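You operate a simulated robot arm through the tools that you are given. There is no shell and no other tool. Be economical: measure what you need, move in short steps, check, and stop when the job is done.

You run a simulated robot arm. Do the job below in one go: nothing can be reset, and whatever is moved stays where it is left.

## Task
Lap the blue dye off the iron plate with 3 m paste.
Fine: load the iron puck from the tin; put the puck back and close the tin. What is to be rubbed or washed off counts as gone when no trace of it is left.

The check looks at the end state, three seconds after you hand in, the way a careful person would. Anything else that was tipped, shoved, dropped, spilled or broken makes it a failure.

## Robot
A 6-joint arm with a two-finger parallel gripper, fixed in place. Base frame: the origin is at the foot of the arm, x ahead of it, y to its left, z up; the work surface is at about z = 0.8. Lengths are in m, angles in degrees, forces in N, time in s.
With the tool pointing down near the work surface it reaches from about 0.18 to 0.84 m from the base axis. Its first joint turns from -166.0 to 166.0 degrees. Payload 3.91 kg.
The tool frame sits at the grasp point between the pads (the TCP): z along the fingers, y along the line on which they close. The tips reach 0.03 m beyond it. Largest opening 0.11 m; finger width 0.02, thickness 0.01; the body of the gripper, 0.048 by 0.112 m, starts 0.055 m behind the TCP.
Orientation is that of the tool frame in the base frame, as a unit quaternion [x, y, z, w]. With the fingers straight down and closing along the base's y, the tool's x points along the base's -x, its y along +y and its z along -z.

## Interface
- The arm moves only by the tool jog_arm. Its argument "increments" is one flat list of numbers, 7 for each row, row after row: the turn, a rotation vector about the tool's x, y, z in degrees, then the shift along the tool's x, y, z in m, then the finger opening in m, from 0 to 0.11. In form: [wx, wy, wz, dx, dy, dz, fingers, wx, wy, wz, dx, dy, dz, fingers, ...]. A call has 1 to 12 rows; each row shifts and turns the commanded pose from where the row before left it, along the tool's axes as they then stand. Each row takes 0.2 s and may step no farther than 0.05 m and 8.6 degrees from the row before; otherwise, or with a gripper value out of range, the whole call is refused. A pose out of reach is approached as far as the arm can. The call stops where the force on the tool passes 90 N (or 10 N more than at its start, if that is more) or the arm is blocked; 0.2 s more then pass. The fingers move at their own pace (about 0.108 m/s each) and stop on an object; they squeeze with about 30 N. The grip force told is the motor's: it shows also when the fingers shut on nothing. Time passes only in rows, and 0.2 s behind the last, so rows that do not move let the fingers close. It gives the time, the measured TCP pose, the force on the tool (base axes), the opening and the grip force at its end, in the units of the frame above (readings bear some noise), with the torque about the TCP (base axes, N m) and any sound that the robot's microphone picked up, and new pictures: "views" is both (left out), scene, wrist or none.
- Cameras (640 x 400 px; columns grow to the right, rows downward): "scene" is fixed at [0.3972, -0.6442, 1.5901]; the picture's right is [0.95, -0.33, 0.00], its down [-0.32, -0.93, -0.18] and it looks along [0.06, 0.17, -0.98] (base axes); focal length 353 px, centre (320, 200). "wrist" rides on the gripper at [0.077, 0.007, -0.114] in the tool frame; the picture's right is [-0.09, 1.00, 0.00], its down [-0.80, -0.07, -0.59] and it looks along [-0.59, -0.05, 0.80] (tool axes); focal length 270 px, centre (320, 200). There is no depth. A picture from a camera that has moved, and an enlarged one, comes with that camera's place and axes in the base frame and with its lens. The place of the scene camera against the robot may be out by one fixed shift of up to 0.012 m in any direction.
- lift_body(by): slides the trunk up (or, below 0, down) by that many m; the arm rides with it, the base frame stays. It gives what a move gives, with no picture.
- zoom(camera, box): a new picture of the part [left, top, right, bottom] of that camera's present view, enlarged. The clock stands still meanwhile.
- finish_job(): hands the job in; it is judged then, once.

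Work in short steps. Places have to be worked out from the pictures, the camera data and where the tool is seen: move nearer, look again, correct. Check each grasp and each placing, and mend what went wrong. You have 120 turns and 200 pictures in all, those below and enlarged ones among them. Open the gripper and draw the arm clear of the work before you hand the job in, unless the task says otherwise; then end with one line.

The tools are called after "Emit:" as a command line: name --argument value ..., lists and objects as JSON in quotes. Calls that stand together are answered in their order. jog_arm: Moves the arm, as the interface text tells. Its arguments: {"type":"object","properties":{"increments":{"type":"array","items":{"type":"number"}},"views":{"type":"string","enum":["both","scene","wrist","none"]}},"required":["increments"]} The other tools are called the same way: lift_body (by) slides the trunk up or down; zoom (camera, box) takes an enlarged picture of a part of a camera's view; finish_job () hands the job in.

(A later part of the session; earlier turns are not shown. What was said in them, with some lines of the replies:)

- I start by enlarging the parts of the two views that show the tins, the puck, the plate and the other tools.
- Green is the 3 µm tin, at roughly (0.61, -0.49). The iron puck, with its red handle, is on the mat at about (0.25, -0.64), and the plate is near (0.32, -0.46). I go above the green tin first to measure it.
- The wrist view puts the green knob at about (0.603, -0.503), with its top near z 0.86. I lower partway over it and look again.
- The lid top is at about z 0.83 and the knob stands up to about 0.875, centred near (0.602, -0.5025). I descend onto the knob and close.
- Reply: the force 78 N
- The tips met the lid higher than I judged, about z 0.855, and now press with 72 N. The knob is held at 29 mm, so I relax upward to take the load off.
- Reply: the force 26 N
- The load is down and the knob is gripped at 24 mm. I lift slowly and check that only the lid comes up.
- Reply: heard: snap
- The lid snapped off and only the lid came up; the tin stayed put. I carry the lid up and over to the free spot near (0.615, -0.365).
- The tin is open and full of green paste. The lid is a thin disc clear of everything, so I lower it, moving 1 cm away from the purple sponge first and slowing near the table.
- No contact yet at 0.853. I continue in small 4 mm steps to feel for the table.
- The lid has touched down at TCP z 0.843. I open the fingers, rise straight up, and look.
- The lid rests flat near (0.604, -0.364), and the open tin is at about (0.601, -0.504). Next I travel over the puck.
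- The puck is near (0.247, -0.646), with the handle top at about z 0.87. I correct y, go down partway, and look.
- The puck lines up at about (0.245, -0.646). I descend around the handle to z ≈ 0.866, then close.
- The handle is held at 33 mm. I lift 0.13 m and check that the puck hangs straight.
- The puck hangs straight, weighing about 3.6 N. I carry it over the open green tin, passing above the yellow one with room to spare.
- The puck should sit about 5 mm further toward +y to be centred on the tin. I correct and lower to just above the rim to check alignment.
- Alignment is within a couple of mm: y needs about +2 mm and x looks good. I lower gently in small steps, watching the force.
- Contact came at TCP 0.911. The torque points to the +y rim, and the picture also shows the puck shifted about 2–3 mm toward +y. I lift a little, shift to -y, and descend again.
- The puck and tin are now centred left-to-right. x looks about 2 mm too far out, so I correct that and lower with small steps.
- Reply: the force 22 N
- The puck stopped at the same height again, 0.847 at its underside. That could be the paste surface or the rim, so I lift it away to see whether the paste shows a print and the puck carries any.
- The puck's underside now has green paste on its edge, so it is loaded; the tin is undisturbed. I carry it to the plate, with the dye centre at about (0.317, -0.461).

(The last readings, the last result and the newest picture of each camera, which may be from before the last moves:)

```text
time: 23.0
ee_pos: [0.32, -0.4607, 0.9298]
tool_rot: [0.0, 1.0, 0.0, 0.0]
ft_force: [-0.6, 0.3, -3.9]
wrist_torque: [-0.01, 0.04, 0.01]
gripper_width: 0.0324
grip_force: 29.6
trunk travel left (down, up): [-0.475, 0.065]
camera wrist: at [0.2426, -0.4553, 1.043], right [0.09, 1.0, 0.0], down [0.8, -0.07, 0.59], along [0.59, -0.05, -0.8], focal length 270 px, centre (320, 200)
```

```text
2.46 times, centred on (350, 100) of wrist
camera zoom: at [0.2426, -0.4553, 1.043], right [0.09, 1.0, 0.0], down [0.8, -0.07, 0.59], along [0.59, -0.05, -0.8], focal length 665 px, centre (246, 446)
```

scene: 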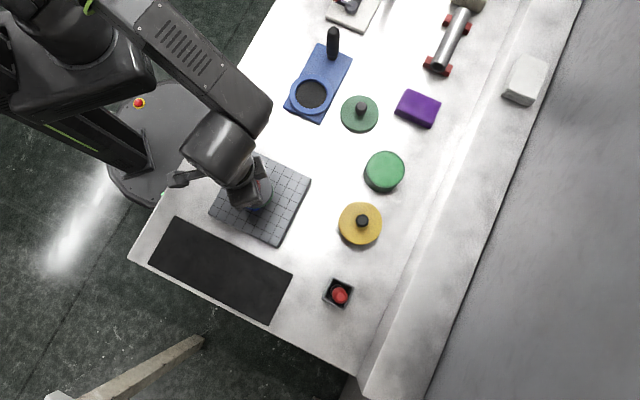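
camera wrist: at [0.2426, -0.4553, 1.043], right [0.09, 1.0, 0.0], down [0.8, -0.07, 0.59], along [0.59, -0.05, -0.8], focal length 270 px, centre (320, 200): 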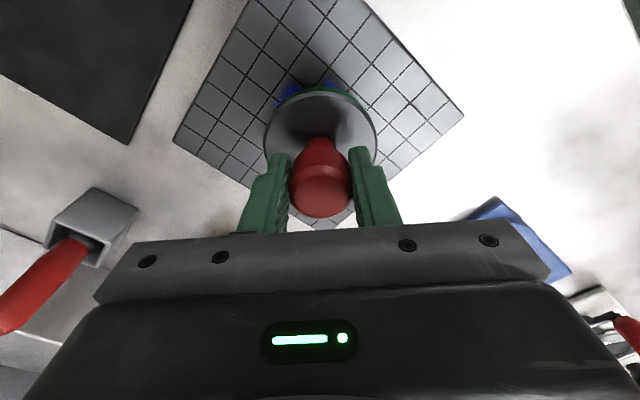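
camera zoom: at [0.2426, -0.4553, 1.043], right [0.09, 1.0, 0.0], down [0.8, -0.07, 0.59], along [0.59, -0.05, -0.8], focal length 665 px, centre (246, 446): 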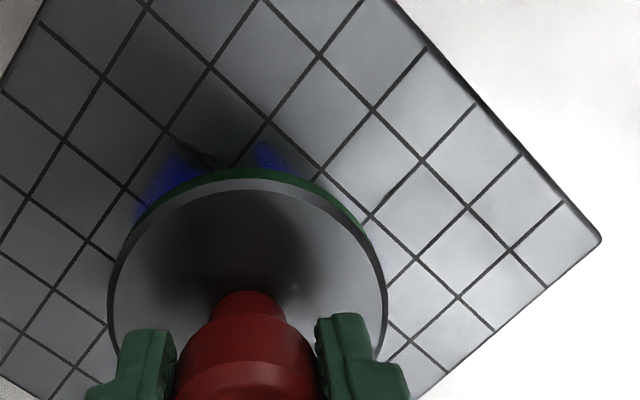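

The puck is over the dye. I lower in small steps to find the plate surface.

Emit:
jog_arm --increments '[0, 0, 0, 0, 0, 0.01, 0.0, 0, 0, 0, 0, 0, 0.01, 0, 0, 0, 0, 0, 0, 0.005, 0, 0, 0, 0, 0, 0, 0.004, 0]' --views "none"

```text
time: 24.0
ee_pos: [0.3196, -0.4587, 0.9023]
tool_rot: [0.0, 1.0, 0.0, 0.0]
ft_force: [0.5, 0.0, -2.7]
wrist_torque: [0.02, 0.01, -0.02]
gripper_width: 0.0328
grip_force: 30.0
trunk travel left (down, up): [-0.475, 0.065]
```

Emit:
jog_arm --increments '[0, 0, 0, 0, 0, 0.004, 0.0, 0, 0, 0, 0, 0, 0.003, 0, 0, 0, 0, 0, 0, 0.003, 0]' --views "none"

```text
time: 24.8
ee_pos: [0.3179, -0.4587, 0.8954]
tool_rot: [0.0, 1.0, -0.002, 0.001]
ft_force: [2.3, 2.0, 20.4]
wrist_torque: [0.59, -0.16, -0.02]
gripper_width: 0.0329
grip_force: 30.3
trunk travel left (down, up): [-0.475, 0.065]
```

Contact is at TCP 0.895 with about 24 N, which puts the plate top at about 0.831. I make a first 2 cm square loop over the dye with a light load.

Emit:
jog_arm --increments '[0, 0, 0, 0.02, 0, 0, 0, 0, 0, 0, 0, 0.02, 0, 0, 0, 0, 0, -0.02, 0, 0, 0, 0, 0, 0, -0.02, 0, 0, 0, 0, 0, 0, 0, -0.02, 0, 0, 0, 0, 0, 0, -0.02, 0, 0, 0, 0, 0, 0.02, 0, 0, 0, 0, 0, 0, 0.02, 0, 0, 0, 0, 0, 0, 0, 0.02, 0, 0, 0, 0, 0, -0.02, 0, 0, 0]'

Emit:
zoom --camera "wrist" --box '[220, 20, 480, 180]'

```text
time: 27.0
ee_pos: [0.3197, -0.4609, 0.8949]
tool_rot: [0.0, 1.0, 0.0, 0.0]
ft_force: [-0.6, -0.7, -3.8]
wrist_torque: [0.0, 0.04, 0.03]
gripper_width: 0.0326
grip_force: 30.1
trunk travel left (down, up): [-0.475, 0.065]
camera wrist: at [0.2439, -0.4549, 1.0079], right [0.09, 1.0, 0.0], down [0.8, -0.07, 0.59], along [0.59, -0.05, -0.8], focal length 270 px, centre (320, 200)
```

scene: 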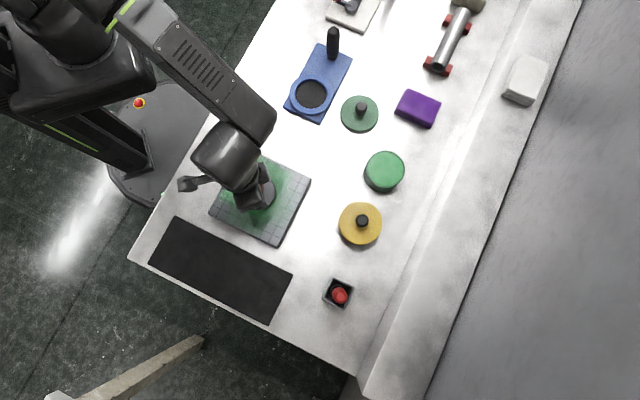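
wrist: 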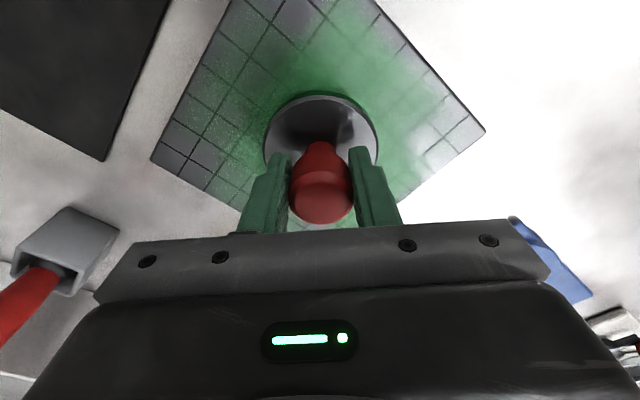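

```text
2.46 times, centred on (350, 100) of wrist
camera zoom: at [0.2439, -0.4549, 1.0079], right [0.09, 1.0, 0.0], down [0.8, -0.07, 0.59], along [0.59, -0.05, -0.8], focal length 665 px, centre (246, 446)
```

zoom: 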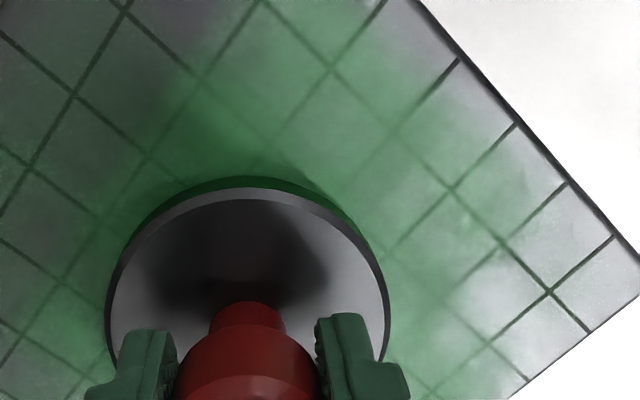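

Paste is smeared over the area. The load has dropped to about zero, so I lift and move aside to see whether any dye is left.

Emit:
jog_arm --increments '[0, 0, 0, 0, 0, -0.03, 0, 0, 0, 0, 0, 0, -0.04, 0, 0, 0, 0, -0.04, 0.02, -0.02, 0, 0, 0, 0, -0.04, 0.02, 0, 0, 0, 0, 0, -0.04, 0.02, 0, 0, 0, 0, 0, -0.04, 0.02, 0, 0, 0, 0, 0, -0.04, 0.02, 0, 0]' --views "scene"

Emit:
zoom --camera "scene" --box '[200, 140, 320, 250]'

```text
time: 28.6
ee_pos: [0.5225, -0.3589, 0.9858]
tool_rot: [-0.001, 1.0, 0.001, 0.0]
ft_force: [0.5, 0.5, -3.8]
wrist_torque: [0.0, 0.04, 0.01]
gripper_width: 0.0325
grip_force: 30.3
trunk travel left (down, up): [-0.475, 0.065]
```

scene: 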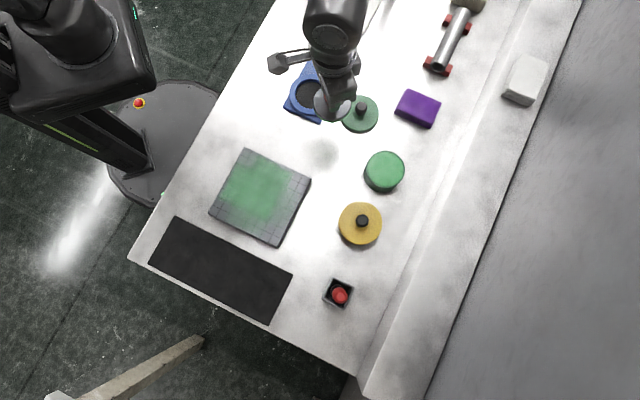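

```text
3.64 times, centred on (260, 195) of scene
camera zoom: at [0.3972, -0.6442, 1.5901], right [0.95, -0.33, 0.0], down [-0.32, -0.93, -0.18], along [0.06, 0.17, -0.98], focal length 1284 px, centre (538, 218)
```

zoom: 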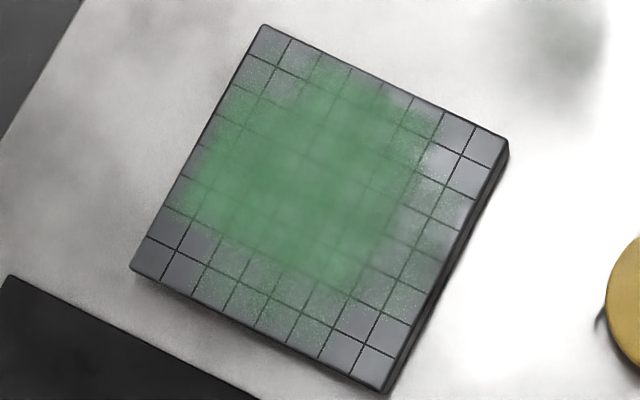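

No blue shows through the green film now. A greyish spot on the table at the upper right may be only the puck's shadow, so I zoom in on it and on the film.

Emit:
zoom --camera "scene" --box '[300, 130, 350, 165]'

Emit:
zoom --camera "scene" --box '[230, 165, 290, 220]'

```text
11.43 times, centred on (325, 148) of scene
camera zoom: at [0.3972, -0.6442, 1.5901], right [0.95, -0.33, 0.0], down [-0.32, -0.93, -0.18], along [0.06, 0.17, -0.98], focal length 4035 px, centre (263, 800)
```

zoom: 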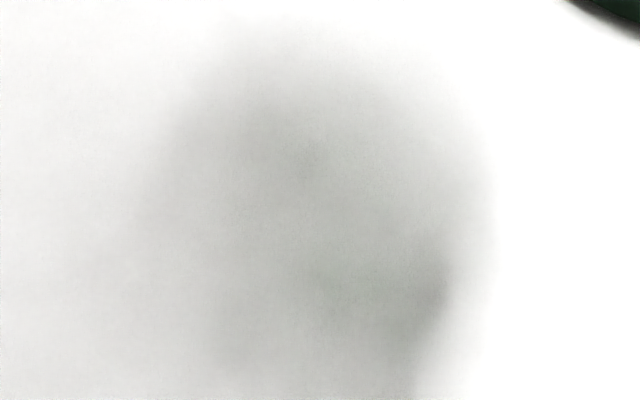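

```text
7.27 times, centred on (260, 192) of scene
camera zoom: at [0.3972, -0.6442, 1.5901], right [0.95, -0.33, 0.0], down [-0.32, -0.93, -0.18], along [0.06, 0.17, -0.98], focal length 2568 px, centre (756, 254)
```

zoom: 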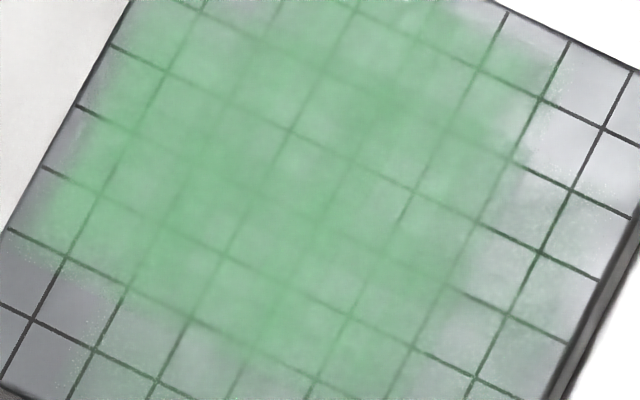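

That spot is just the puck's soft shadow, and the film is translucent with no blue under it. To be sure, I go back for one more small lap with firm contact.

Emit:
jog_arm --increments '[0, 0, 0, 0.04, -0.02, 0, 0, 0, 0, 0, 0.04, -0.02, 0, 0, 0, 0, 0, 0.04, -0.02, 0, 0, 0, 0, 0, 0.04, -0.02, 0, 0, 0, 0, 0, 0.04, -0.02, 0, 0, 0, 0, 0, 0, 0, 0.04, 0, 0, 0, 0, 0, 0, 0.04, 0, 0, 0, 0, 0, 0, 0.01, 0, 0, 0, 0, 0, 0, 0.003, 0]' --views "none"

```text
time: 30.6
ee_pos: [0.3183, -0.4616, 0.8934]
tool_rot: [-0.001, 1.0, 0.0, 0.0]
ft_force: [-2.0, -1.4, 11.9]
wrist_torque: [0.31, 0.42, 0.05]
gripper_width: 0.0326
grip_force: 30.0
trunk travel left (down, up): [-0.475, 0.065]
```

Contact carries about 16 N. I do a smaller inner loop.

Emit:
jog_arm --increments '[0, 0, 0, 0.012, 0, 0.0005, 0, 0, 0, 0, 0, 0.012, 0, 0, 0, 0, 0, -0.012, 0, 0, 0, 0, 0, 0, -0.012, 0, 0, 0, 0, 0, 0, 0, -0.012, 0.0005, 0, 0, 0, 0, 0, -0.012, 0, 0, 0, 0, 0, 0.012, 0, 0, 0, 0, 0, 0, 0.012, 0, 0, 0, 0, 0, 0, 0, 0.012, 0.0005, 0, 0, 0, 0, 0, 0.012, 0, 0, 0, 0, 0, -0.012, 0, 0, 0, 0, 0, 0, 0, -0.012, 0, 0]' --views "none"

```text
time: 33.2
ee_pos: [0.3202, -0.4574, 0.8888]
tool_rot: [0.0, 1.0, 0.001, 0.0]
ft_force: [-1.2, 3.5, 10.3]
wrist_torque: [0.19, -0.1, 0.0]
gripper_width: 0.0327
grip_force: 29.6
trunk travel left (down, up): [-0.475, 0.065]
```

The puck slid up a few mm in the grip, so its underside is now about 58 mm below the TCP. I lift, carry it back over its place on the mat at (0.247, -0.644), and look at the plate.

Emit:
jog_arm --increments '[0, 0, 0, 0, 0, -0.03, 0, 0, 0, 0, 0, 0, -0.05, 0, 0, 0, 0, 0.0146, -0.0372, 0, 0, 0, 0, 0, 0.0146, -0.0372, 0, 0, 0, 0, 0, 0.0146, -0.0372, 0, 0, 0, 0, 0, 0.0146, -0.0372, 0, 0, 0, 0, 0, 0.0146, -0.0372, 0, 0]'

Emit:
zoom --camera "wrist" --box '[360, 0, 640, 200]'

```text
time: 34.8
ee_pos: [0.2432, -0.6465, 0.9695]
tool_rot: [0.0, 1.0, 0.001, 0.0]
ft_force: [-0.5, -0.4, -4.8]
wrist_torque: [0.01, 0.04, -0.04]
gripper_width: 0.0327
grip_force: 30.1
trunk travel left (down, up): [-0.475, 0.065]
camera wrist: at [0.1666, -0.6403, 1.0825], right [0.09, 1.0, 0.0], down [0.8, -0.07, 0.59], along [0.59, -0.05, -0.8], focal length 270 px, centre (320, 200)
```

scene: 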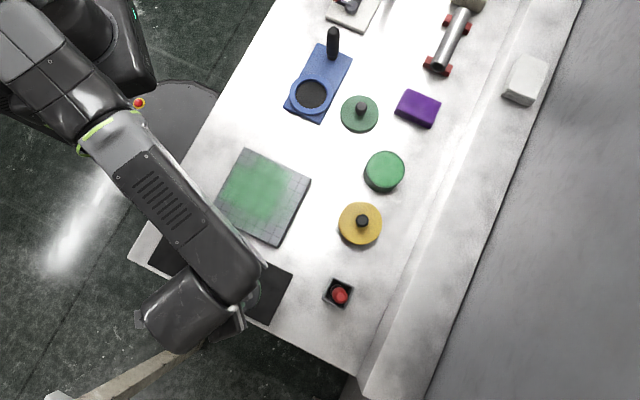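
wrist: 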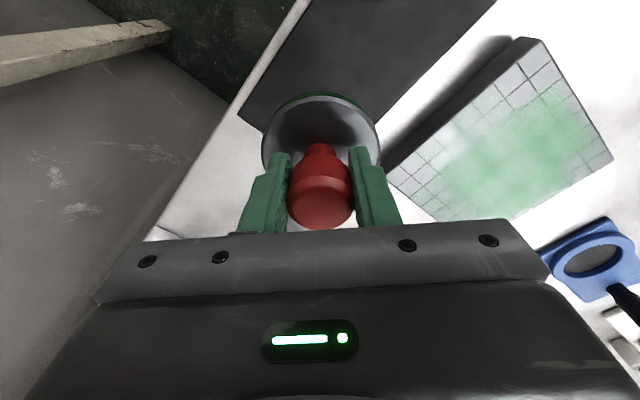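

```text
2.00 times, centred on (500, 100) of wrist
camera zoom: at [0.1666, -0.6403, 1.0825], right [0.09, 1.0, 0.0], down [0.8, -0.07, 0.59], along [0.59, -0.05, -0.8], focal length 541 px, centre (-40, 400)
```

zoom: 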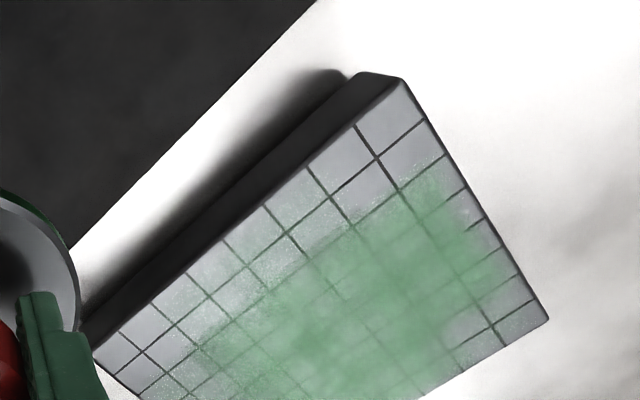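

The plate has not moved and shows no blue. Now I lower the puck onto the mat, fast at first and then in small steps.

Emit:
jog_arm --increments '[0, 0, 0, -0.003, 0.002, 0.04, 0, 0, 0, 0, 0, 0, 0.04, 0, 0, 0, 0, 0, 0, 0.015, 0, 0, 0, 0, 0, 0, 0.005, 0, 0, 0, 0, 0, 0, 0.003, 0]' --views "none"

```text
time: 36.0
ee_pos: [0.2483, -0.6443, 0.8667]
tool_rot: [-0.001, 1.0, 0.001, 0.0]
ft_force: [-0.8, 0.9, -3.5]
wrist_torque: [-0.01, -0.03, -0.01]
gripper_width: 0.0327
grip_force: 30.1
trunk travel left (down, up): [-0.475, 0.065]
```

Emit:
jog_arm --increments '[0, 0, 0, 0, 0, 0.002, 0, 0, 0, 0, 0, 0, 0.002, 0, 0, 0, 0, 0, 0, 0.002, 0]' --views "wrist"

```text
time: 36.8
ee_pos: [0.2485, -0.6447, 0.8596]
tool_rot: [0.0, 1.0, 0.001, 0.0]
ft_force: [0.5, -0.4, -4.4]
wrist_torque: [-0.01, 0.0, 0.03]
gripper_width: 0.0328
grip_force: 30.2
trunk travel left (down, up): [-0.475, 0.065]
camera wrist: at [0.1722, -0.6381, 0.9722], right [0.09, 1.0, 0.0], down [0.8, -0.07, 0.59], along [0.59, -0.05, -0.8], focal length 270 px, centre (320, 200)
```

wrist: 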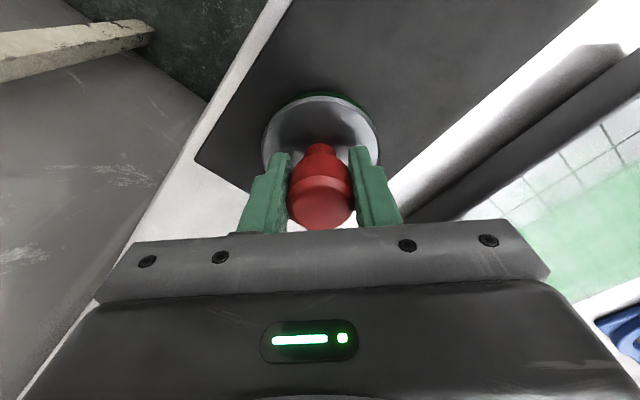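

Not touching yet. I keep feeling down in 1–2 mm steps.

Emit:
jog_arm --increments '[0, 0, 0, 0, 0, 0.002, 0, 0, 0, 0, 0, 0, 0.0015, 0]' --views "none"

```text
time: 37.4
ee_pos: [0.248, -0.6443, 0.8567]
tool_rot: [0.0, 1.0, 0.0, 0.0]
ft_force: [-1.8, -0.3, 4.2]
wrist_torque: [0.3, 0.03, 0.06]
gripper_width: 0.0327
grip_force: 30.1
trunk travel left (down, up): [-0.475, 0.065]
```

The puck is down on the mat at TCP 0.857. I open and rise straight up.

Emit:
jog_arm --increments '[0, 0, 0, 0, 0, 0, 0.07, 0, 0, 0, 0, 0, 0, 0.07, 0, 0, 0, 0, 0, -0.03, 0.07, 0, 0, 0, 0, 0, -0.05, 0.07, 0, 0, 0, 0, 0, -0.05, 0.07]'

```text
time: 38.6
ee_pos: [0.2505, -0.6416, 0.9877]
tool_rot: [0.0, 1.0, 0.0, 0.001]
ft_force: [-0.7, -1.0, -0.7]
wrist_torque: [0.03, -0.01, -0.02]
gripper_width: 0.0701
grip_force: 0.1
trunk travel left (down, up): [-0.475, 0.065]
camera wrist: at [0.175, -0.636, 1.1005], right [0.09, 1.0, 0.0], down [0.8, -0.07, 0.59], along [0.59, -0.05, -0.8], focal length 270 px, centre (320, 200)
```

scene: 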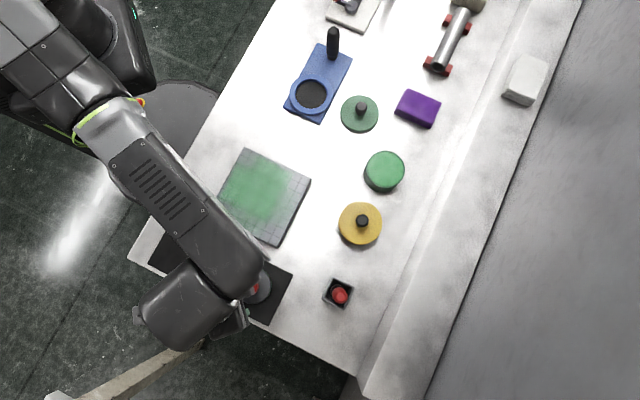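
wrist: 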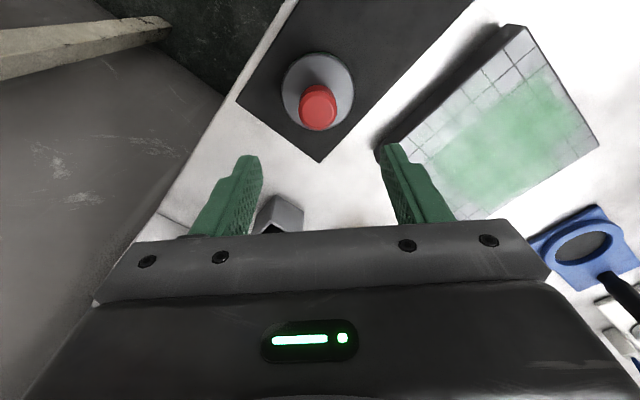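

The puck stands upright on the mat. Now I go back to the lid near (0.604, -0.363).

Emit:
jog_arm --increments '[0, 0, 0, -0.0354, 0.0279, 0, 0.06, 0, 0, 0, -0.0354, 0.0279, 0, 0.06, 0, 0, 0, -0.0354, 0.0279, 0, 0.06, 0, 0, 0, -0.0354, 0.0279, 0, 0.06, 0, 0, 0, -0.0354, 0.0279, 0, 0.06, 0, 0, 0, -0.0354, 0.0279, 0, 0.06, 0, 0, 0, -0.0354, 0.0279, 0, 0.06, 0, 0, 0, -0.0354, 0.0279, 0, 0.06, 0, 0, 0, -0.0354, 0.0279, 0, 0.06, 0, 0, 0, -0.0354, 0.0279, 0, 0.06, 0, 0, 0, 0, 0, 0.04, 0.06, 0, 0, 0, 0, 0, 0.03, 0.06]'

Emit:
zoom --camera "scene" --box '[130, 140, 310, 330]'

```text
time: 41.2
ee_pos: [0.6032, -0.368, 0.9168]
tool_rot: [0.0, 1.0, 0.0, 0.0]
ft_force: [-0.5, 0.2, -0.5]
wrist_torque: [0.02, -0.01, 0.02]
gripper_width: 0.06
grip_force: 0.1
trunk travel left (down, up): [-0.475, 0.065]
camera wrist: at [0.527, -0.3618, 1.0323], right [0.09, 1.0, 0.0], down [0.8, -0.07, 0.59], along [0.59, -0.05, -0.8], focal length 270 px, centre (320, 200)
```

scene: 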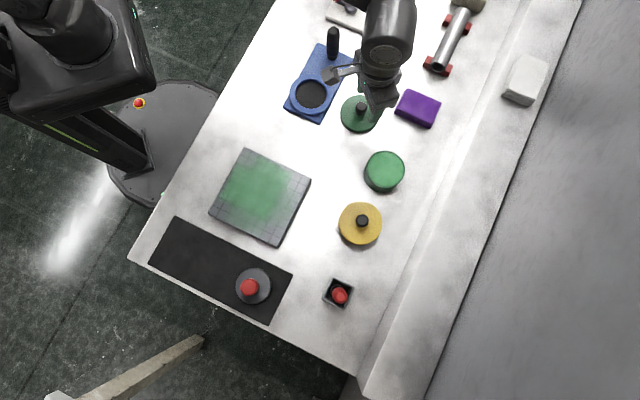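
wrist: 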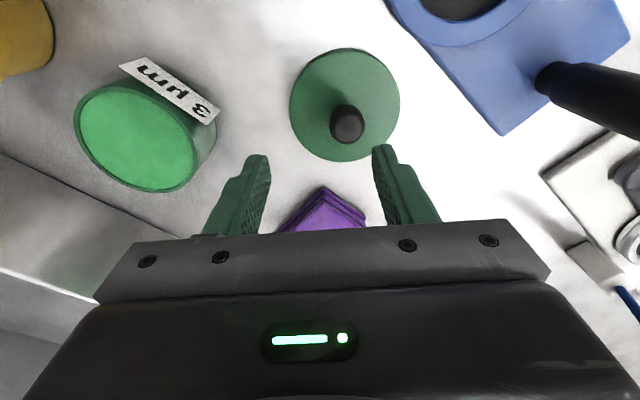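

```text
2.11 times, centred on (220, 235) of scene
camera zoom: at [0.3972, -0.6442, 1.5901], right [0.95, -0.33, 0.0], down [-0.32, -0.93, -0.18], along [0.06, 0.17, -0.98], focal length 743 px, centre (530, 126)
```

zoom: 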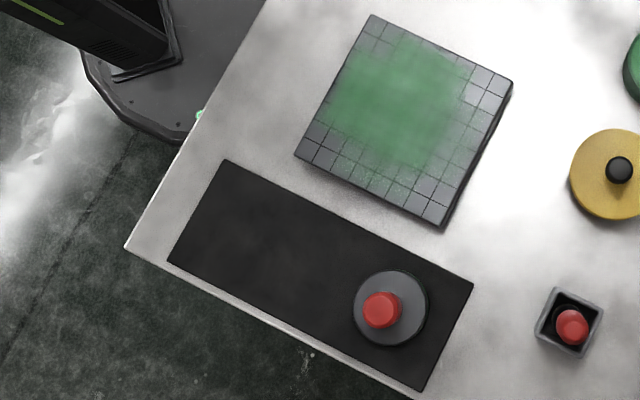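

All fine at the mat and plate. The lid now seems to sit at about y -0.348, some 15 mm from where I released it. I shift over it, go down a bit, and look.

Emit:
jog_arm --increments '[0, 0, 0, 0, 0.018, 0, 0.06, 0, 0, 0, 0, 0, 0.03, 0.06]' --views "wrist"

```text
time: 41.8
ee_pos: [0.6046, -0.3487, 0.8861]
tool_rot: [0.0, 1.0, 0.0, 0.0]
ft_force: [-0.5, 0.3, -0.1]
wrist_torque: [-0.01, 0.0, 0.02]
gripper_width: 0.0599
grip_force: 0.1
trunk travel left (down, up): [-0.475, 0.065]
camera wrist: at [0.5273, -0.3425, 1.0002], right [0.09, 1.0, 0.0], down [0.8, -0.07, 0.59], along [0.59, -0.05, -0.8], focal length 270 px, centre (320, 200)
```

wrist: 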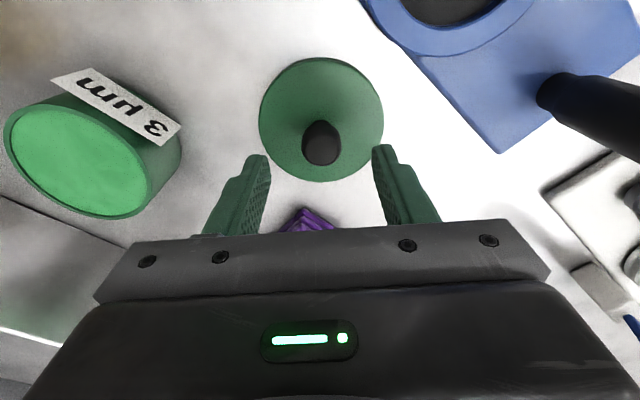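

This view matches the one I had before the first grasp, so the alignment is good. I descend to z ≈ 0.846 and close.

Emit:
jog_arm --increments '[0, 0, 0, 0, 0, 0.025, 0.06, 0, 0, 0, 0, 0, 0.0145, 0.06, 0, 0, 0, 0, 0, 0, 0.0, 0, 0, 0, 0, 0, 0, 0.0]' --views "wrist"

```text
time: 42.8
ee_pos: [0.6032, -0.347, 0.8484]
tool_rot: [-0.001, 1.0, 0.0, 0.0]
ft_force: [-0.2, 0.1, -0.2]
wrist_torque: [-0.02, 0.0, -0.02]
gripper_width: 0.0242
grip_force: 30.0
trunk travel left (down, up): [-0.475, 0.065]
camera wrist: at [0.5277, -0.3415, 0.9618], right [0.09, 1.0, 0.0], down [0.8, -0.07, 0.59], along [0.59, -0.05, -0.8], focal length 270 px, centre (320, 200)
```

wrist: 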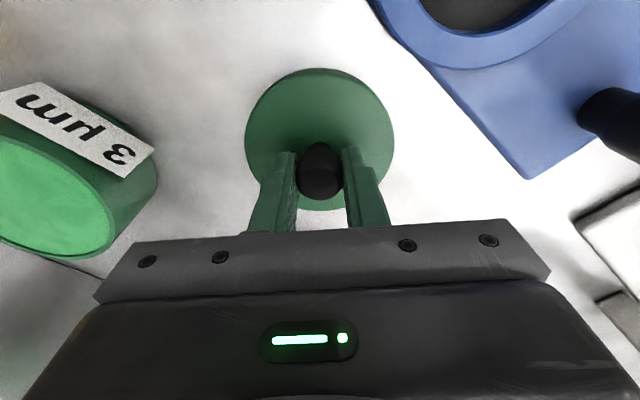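

The knob is gripped at 24 mm again. I lift the lid and carry it above the tin.

Emit:
jog_arm --increments '[0, 0, 0, 0, 0, -0.03, 0, 0, 0, 0, 0, 0, -0.05, 0, 0, 0, 0, 0, -0.0395, 0, 0, 0, 0, 0, 0, -0.0395, 0, 0, 0, 0, 0, 0, -0.0395, 0, 0, 0, 0, 0, 0, -0.0395, 0, 0]'

Emit:
zoom --camera "wrist" --box '[220, 30, 420, 170]'

```text
time: 44.2
ee_pos: [0.6053, -0.5053, 0.9256]
tool_rot: [0.0, 1.0, 0.001, 0.0]
ft_force: [-0.3, -0.2, -0.4]
wrist_torque: [-0.01, 0.03, 0.0]
gripper_width: 0.0243
grip_force: 30.1
trunk travel left (down, up): [-0.475, 0.065]
camera wrist: at [0.5286, -0.4991, 1.0396], right [0.09, 1.0, 0.0], down [0.8, -0.07, 0.59], along [0.59, -0.05, -0.8], focal length 270 px, centre (320, 200)
```

scene: 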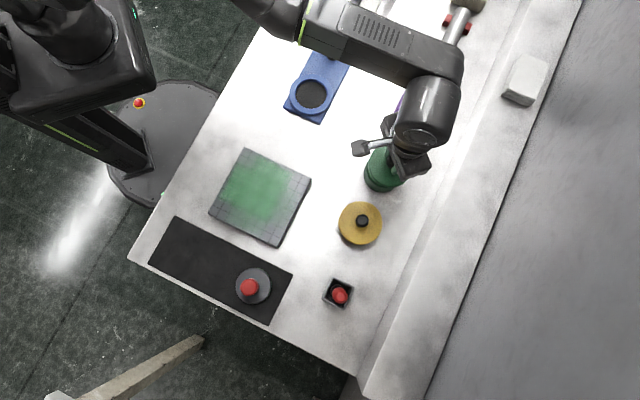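
wrist: 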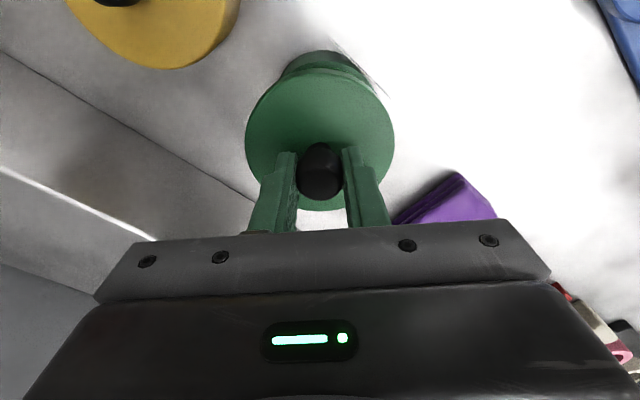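

```text
2.86 times, centred on (320, 100) of wrist
camera zoom: at [0.5286, -0.4991, 1.0396], right [0.09, 1.0, 0.0], down [0.8, -0.07, 0.59], along [0.59, -0.05, -0.8], focal length 772 px, centre (320, 486)
```

zoom: 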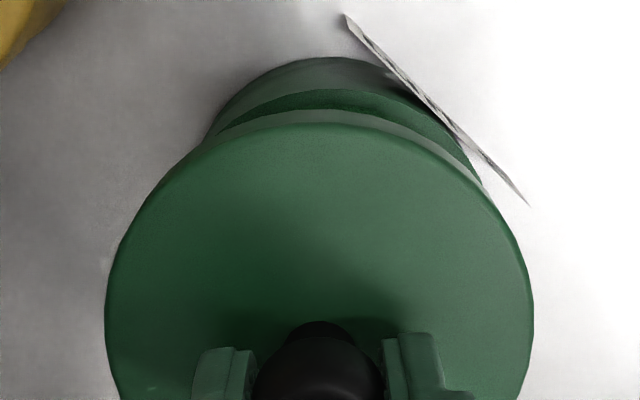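

The lid hangs level with x aligned; y should go about +2 mm. I lower to just above the rim and then press gently.

Emit:
jog_arm --increments '[0, 0, 0, 0, 0.002, 0.01, 0, 0, 0, 0, 0, 0, 0.008, 0, 0, 0, 0, 0, 0, 0.006, 0]' --views "wrist"

Emit:
zoom --camera "scene" --box '[340, 130, 440, 210]'

```text
time: 45.0
ee_pos: [0.6036, -0.503, 0.9026]
tool_rot: [0.0, 1.0, 0.0, 0.0]
ft_force: [0.0, 1.1, 0.6]
wrist_torque: [0.02, -0.03, 0.0]
gripper_width: 0.0243
grip_force: 29.3
trunk travel left (down, up): [-0.475, 0.065]
camera wrist: at [0.5273, -0.4962, 1.017], right [0.09, 1.0, 0.0], down [0.8, -0.07, 0.59], along [0.59, -0.05, -0.8], focal length 270 px, centre (320, 200)
```

wrist: 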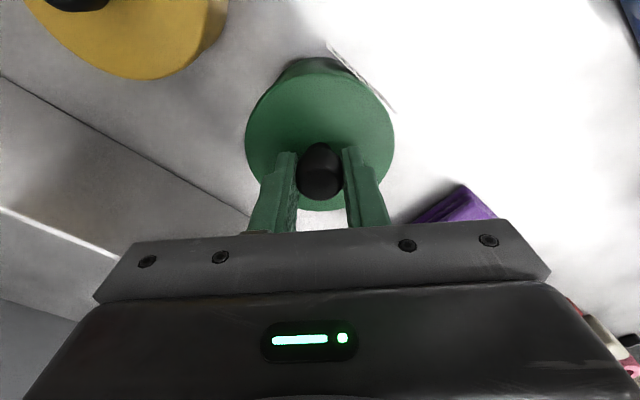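

```text
5.00 times, centred on (390, 170) of scene
camera zoom: at [0.3972, -0.6442, 1.5901], right [0.95, -0.33, 0.0], down [-0.32, -0.93, -0.18], along [0.06, 0.17, -0.98], focal length 1765 px, centre (-30, 350)
```

zoom: 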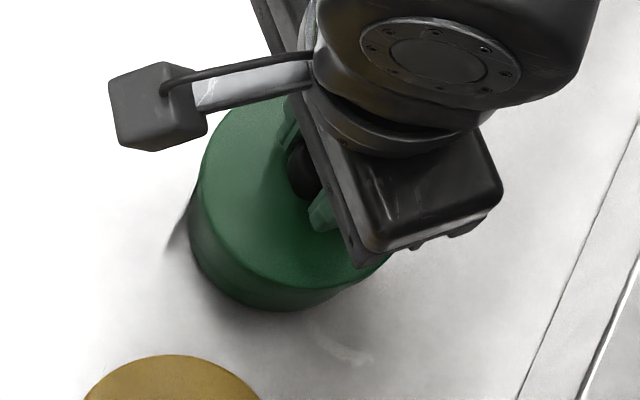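

The lid sits concentric just over the tin. I press down in small steps and listen for the snap.

Emit:
jog_arm --increments '[0, 0, 0, 0, 0, 0.005, 0, 0, 0, 0, 0, 0, 0.004, 0, 0, 0, 0, 0, 0, 0.003, 0]' --views "none"

```text
time: 45.8
ee_pos: [0.6028, -0.5043, 0.8944]
tool_rot: [0.0, 1.0, -0.004, 0.002]
ft_force: [3.1, -3.4, 19.7]
wrist_torque: [0.49, 0.56, 0.03]
gripper_width: 0.0246
grip_force: 30.1
trunk travel left (down, up): [-0.475, 0.065]
```

The lid is on the rim with about 20 N. I press further to snap it shut.

Emit:
jog_arm --increments '[0, 0, 0, 0, 0, 0.003, 0, 0, 0, 0, 0, 0, 0.003, 0, 0, 0, 0, 0, 0, 0.003, 0]'

Emit:
zoom --camera "scene" --box '[340, 130, 440, 210]'

```text
time: 46.6
ee_pos: [0.602, -0.5021, 0.885]
tool_rot: [0.0, 1.0, -0.001, 0.002]
ft_force: [0.8, -4.1, 29.1]
wrist_torque: [0.14, 0.71, 0.1]
gripper_width: 0.0243
grip_force: 30.0
trunk travel left (down, up): [-0.475, 0.065]
heard: snap
camera wrist: at [0.5248, -0.4953, 0.9988], right [0.09, 1.0, 0.0], down [0.8, -0.07, 0.6], along [0.6, -0.06, -0.8], focal length 270 px, centre (320, 200)
```

scene: 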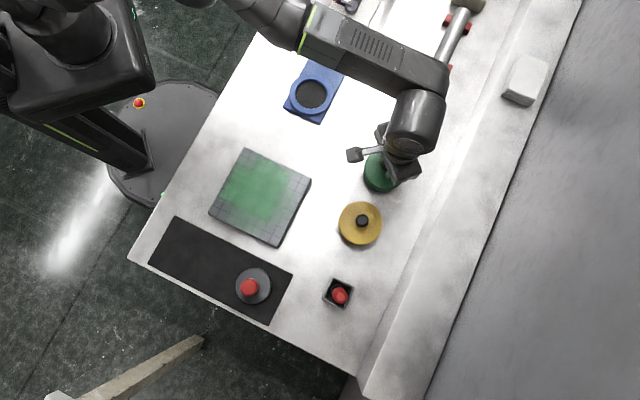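
wrist: 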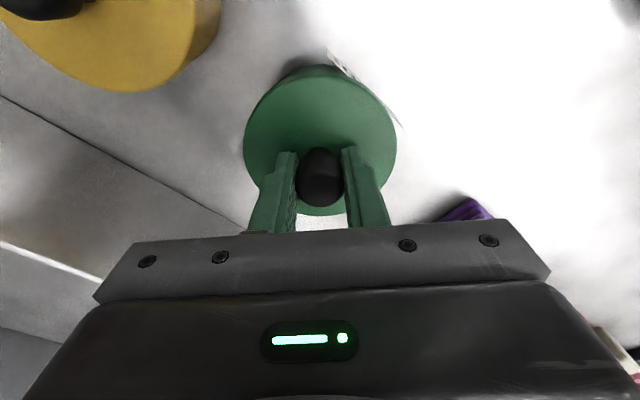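

```text
5.00 times, centred on (390, 170) of scene
camera zoom: at [0.3972, -0.6442, 1.5901], right [0.95, -0.33, 0.0], down [-0.32, -0.93, -0.18], along [0.06, 0.17, -0.98], focal length 1765 px, centre (-30, 350)
```

zoom: 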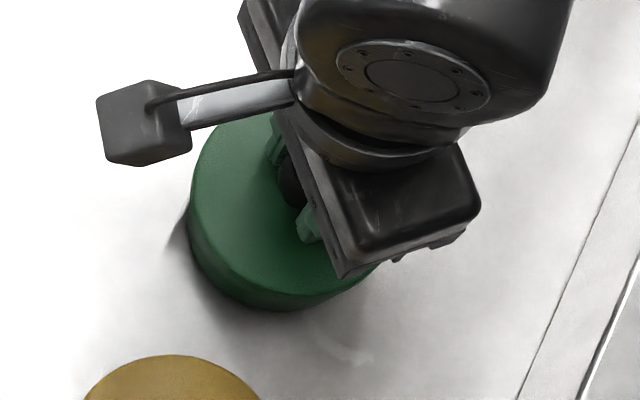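

The lid snapped on and the tin looks closed as at the start. I relax the pressure slightly, open, retreat upward, and inspect.

Emit:
jog_arm --increments '[0, 0, 0, 0, 0, -0.002, 0, 0, 0, 0, 0, 0, 0, 0.06, 0, 0, 0, 0, 0, 0, 0.06, 0, 0, 0, 0, 0, -0.03, 0.06, 0, 0, 0, 0, 0, -0.05, 0.08, 0, 0, 0, 0, 0, -0.05, 0.08, 0, 0, 0, 0.04, 0.03, 0, 0.08, 0, 0, 0, 0.04, 0.03, 0, 0.08, 0, 0, 0, 0.04, 0.03, 0, 0.08, 0, 0, 0, 0.03, 0.03, -0.02, 0.08]'

Emit:
zoom --camera "scene" --box '[340, 130, 440, 210]'

Emit:
zoom --camera "scene" --box '[200, 140, 320, 250]'

```text
time: 48.8
ee_pos: [0.4516, -0.3833, 1.0347]
tool_rot: [0.0, 1.0, 0.0, 0.0]
ft_force: [-0.1, -0.4, 0.3]
wrist_torque: [-0.02, -0.07, -0.03]
gripper_width: 0.08
grip_force: 0.1
trunk travel left (down, up): [-0.475, 0.065]
camera wrist: at [0.3757, -0.3768, 1.1476], right [0.09, 1.0, 0.0], down [0.8, -0.07, 0.59], along [0.59, -0.05, -0.8], focal length 270 px, centre (320, 200)
```

scene: 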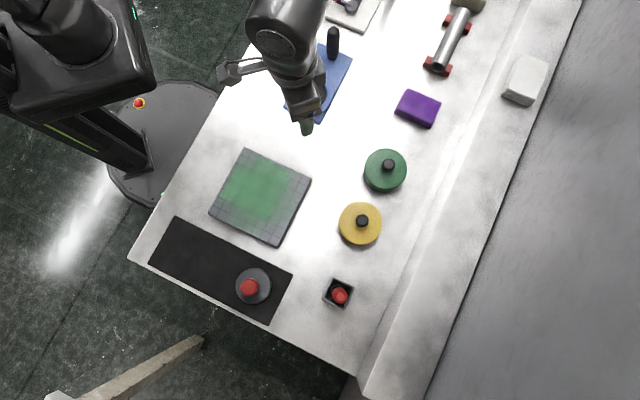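
wrist: 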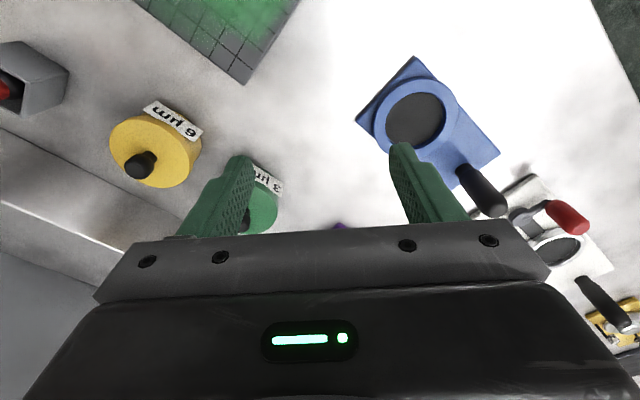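

```text
5.00 times, centred on (390, 170) of scene
camera zoom: at [0.3972, -0.6442, 1.5901], right [0.95, -0.33, 0.0], down [-0.32, -0.93, -0.18], along [0.06, 0.17, -0.98], focal length 1765 px, centre (-30, 350)
```

zoom: 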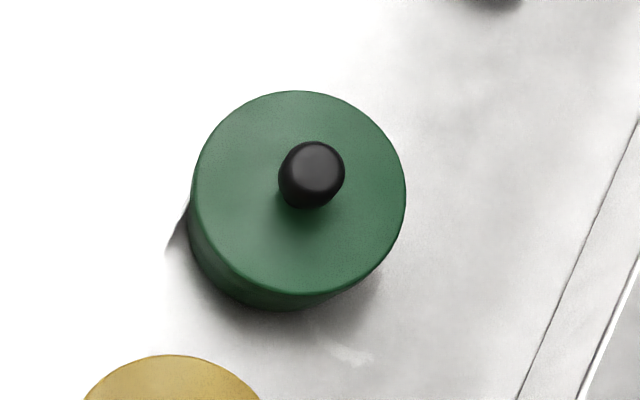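

```text
3.64 times, centred on (260, 195) of scene
camera zoom: at [0.3972, -0.6442, 1.5901], right [0.95, -0.33, 0.0], down [-0.32, -0.93, -0.18], along [0.06, 0.17, -0.98], focal length 1284 px, centre (538, 218)
```

zoom: 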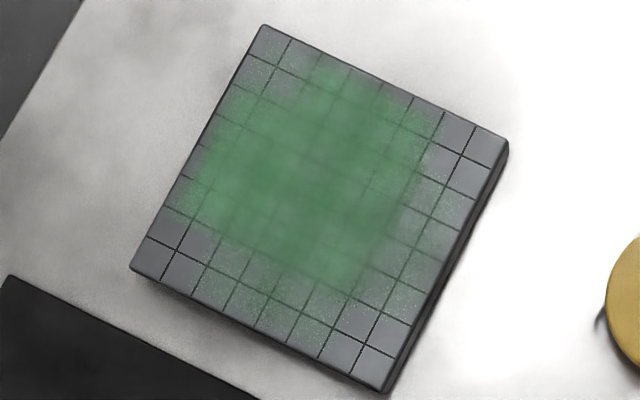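

The tin is closed, the puck is back on the mat, and the plate shows only a paste film with no blue. The arm is clear and the gripper open, so I hand in.

Emit:
finish_job

```text
The job is handed in.
```

I lapped the blue dye off the iron plate with the green 3 µm paste until no blue showed, put the puck back on the mat, and snapped the tin shut. A thin film of green paste remains on the plate.
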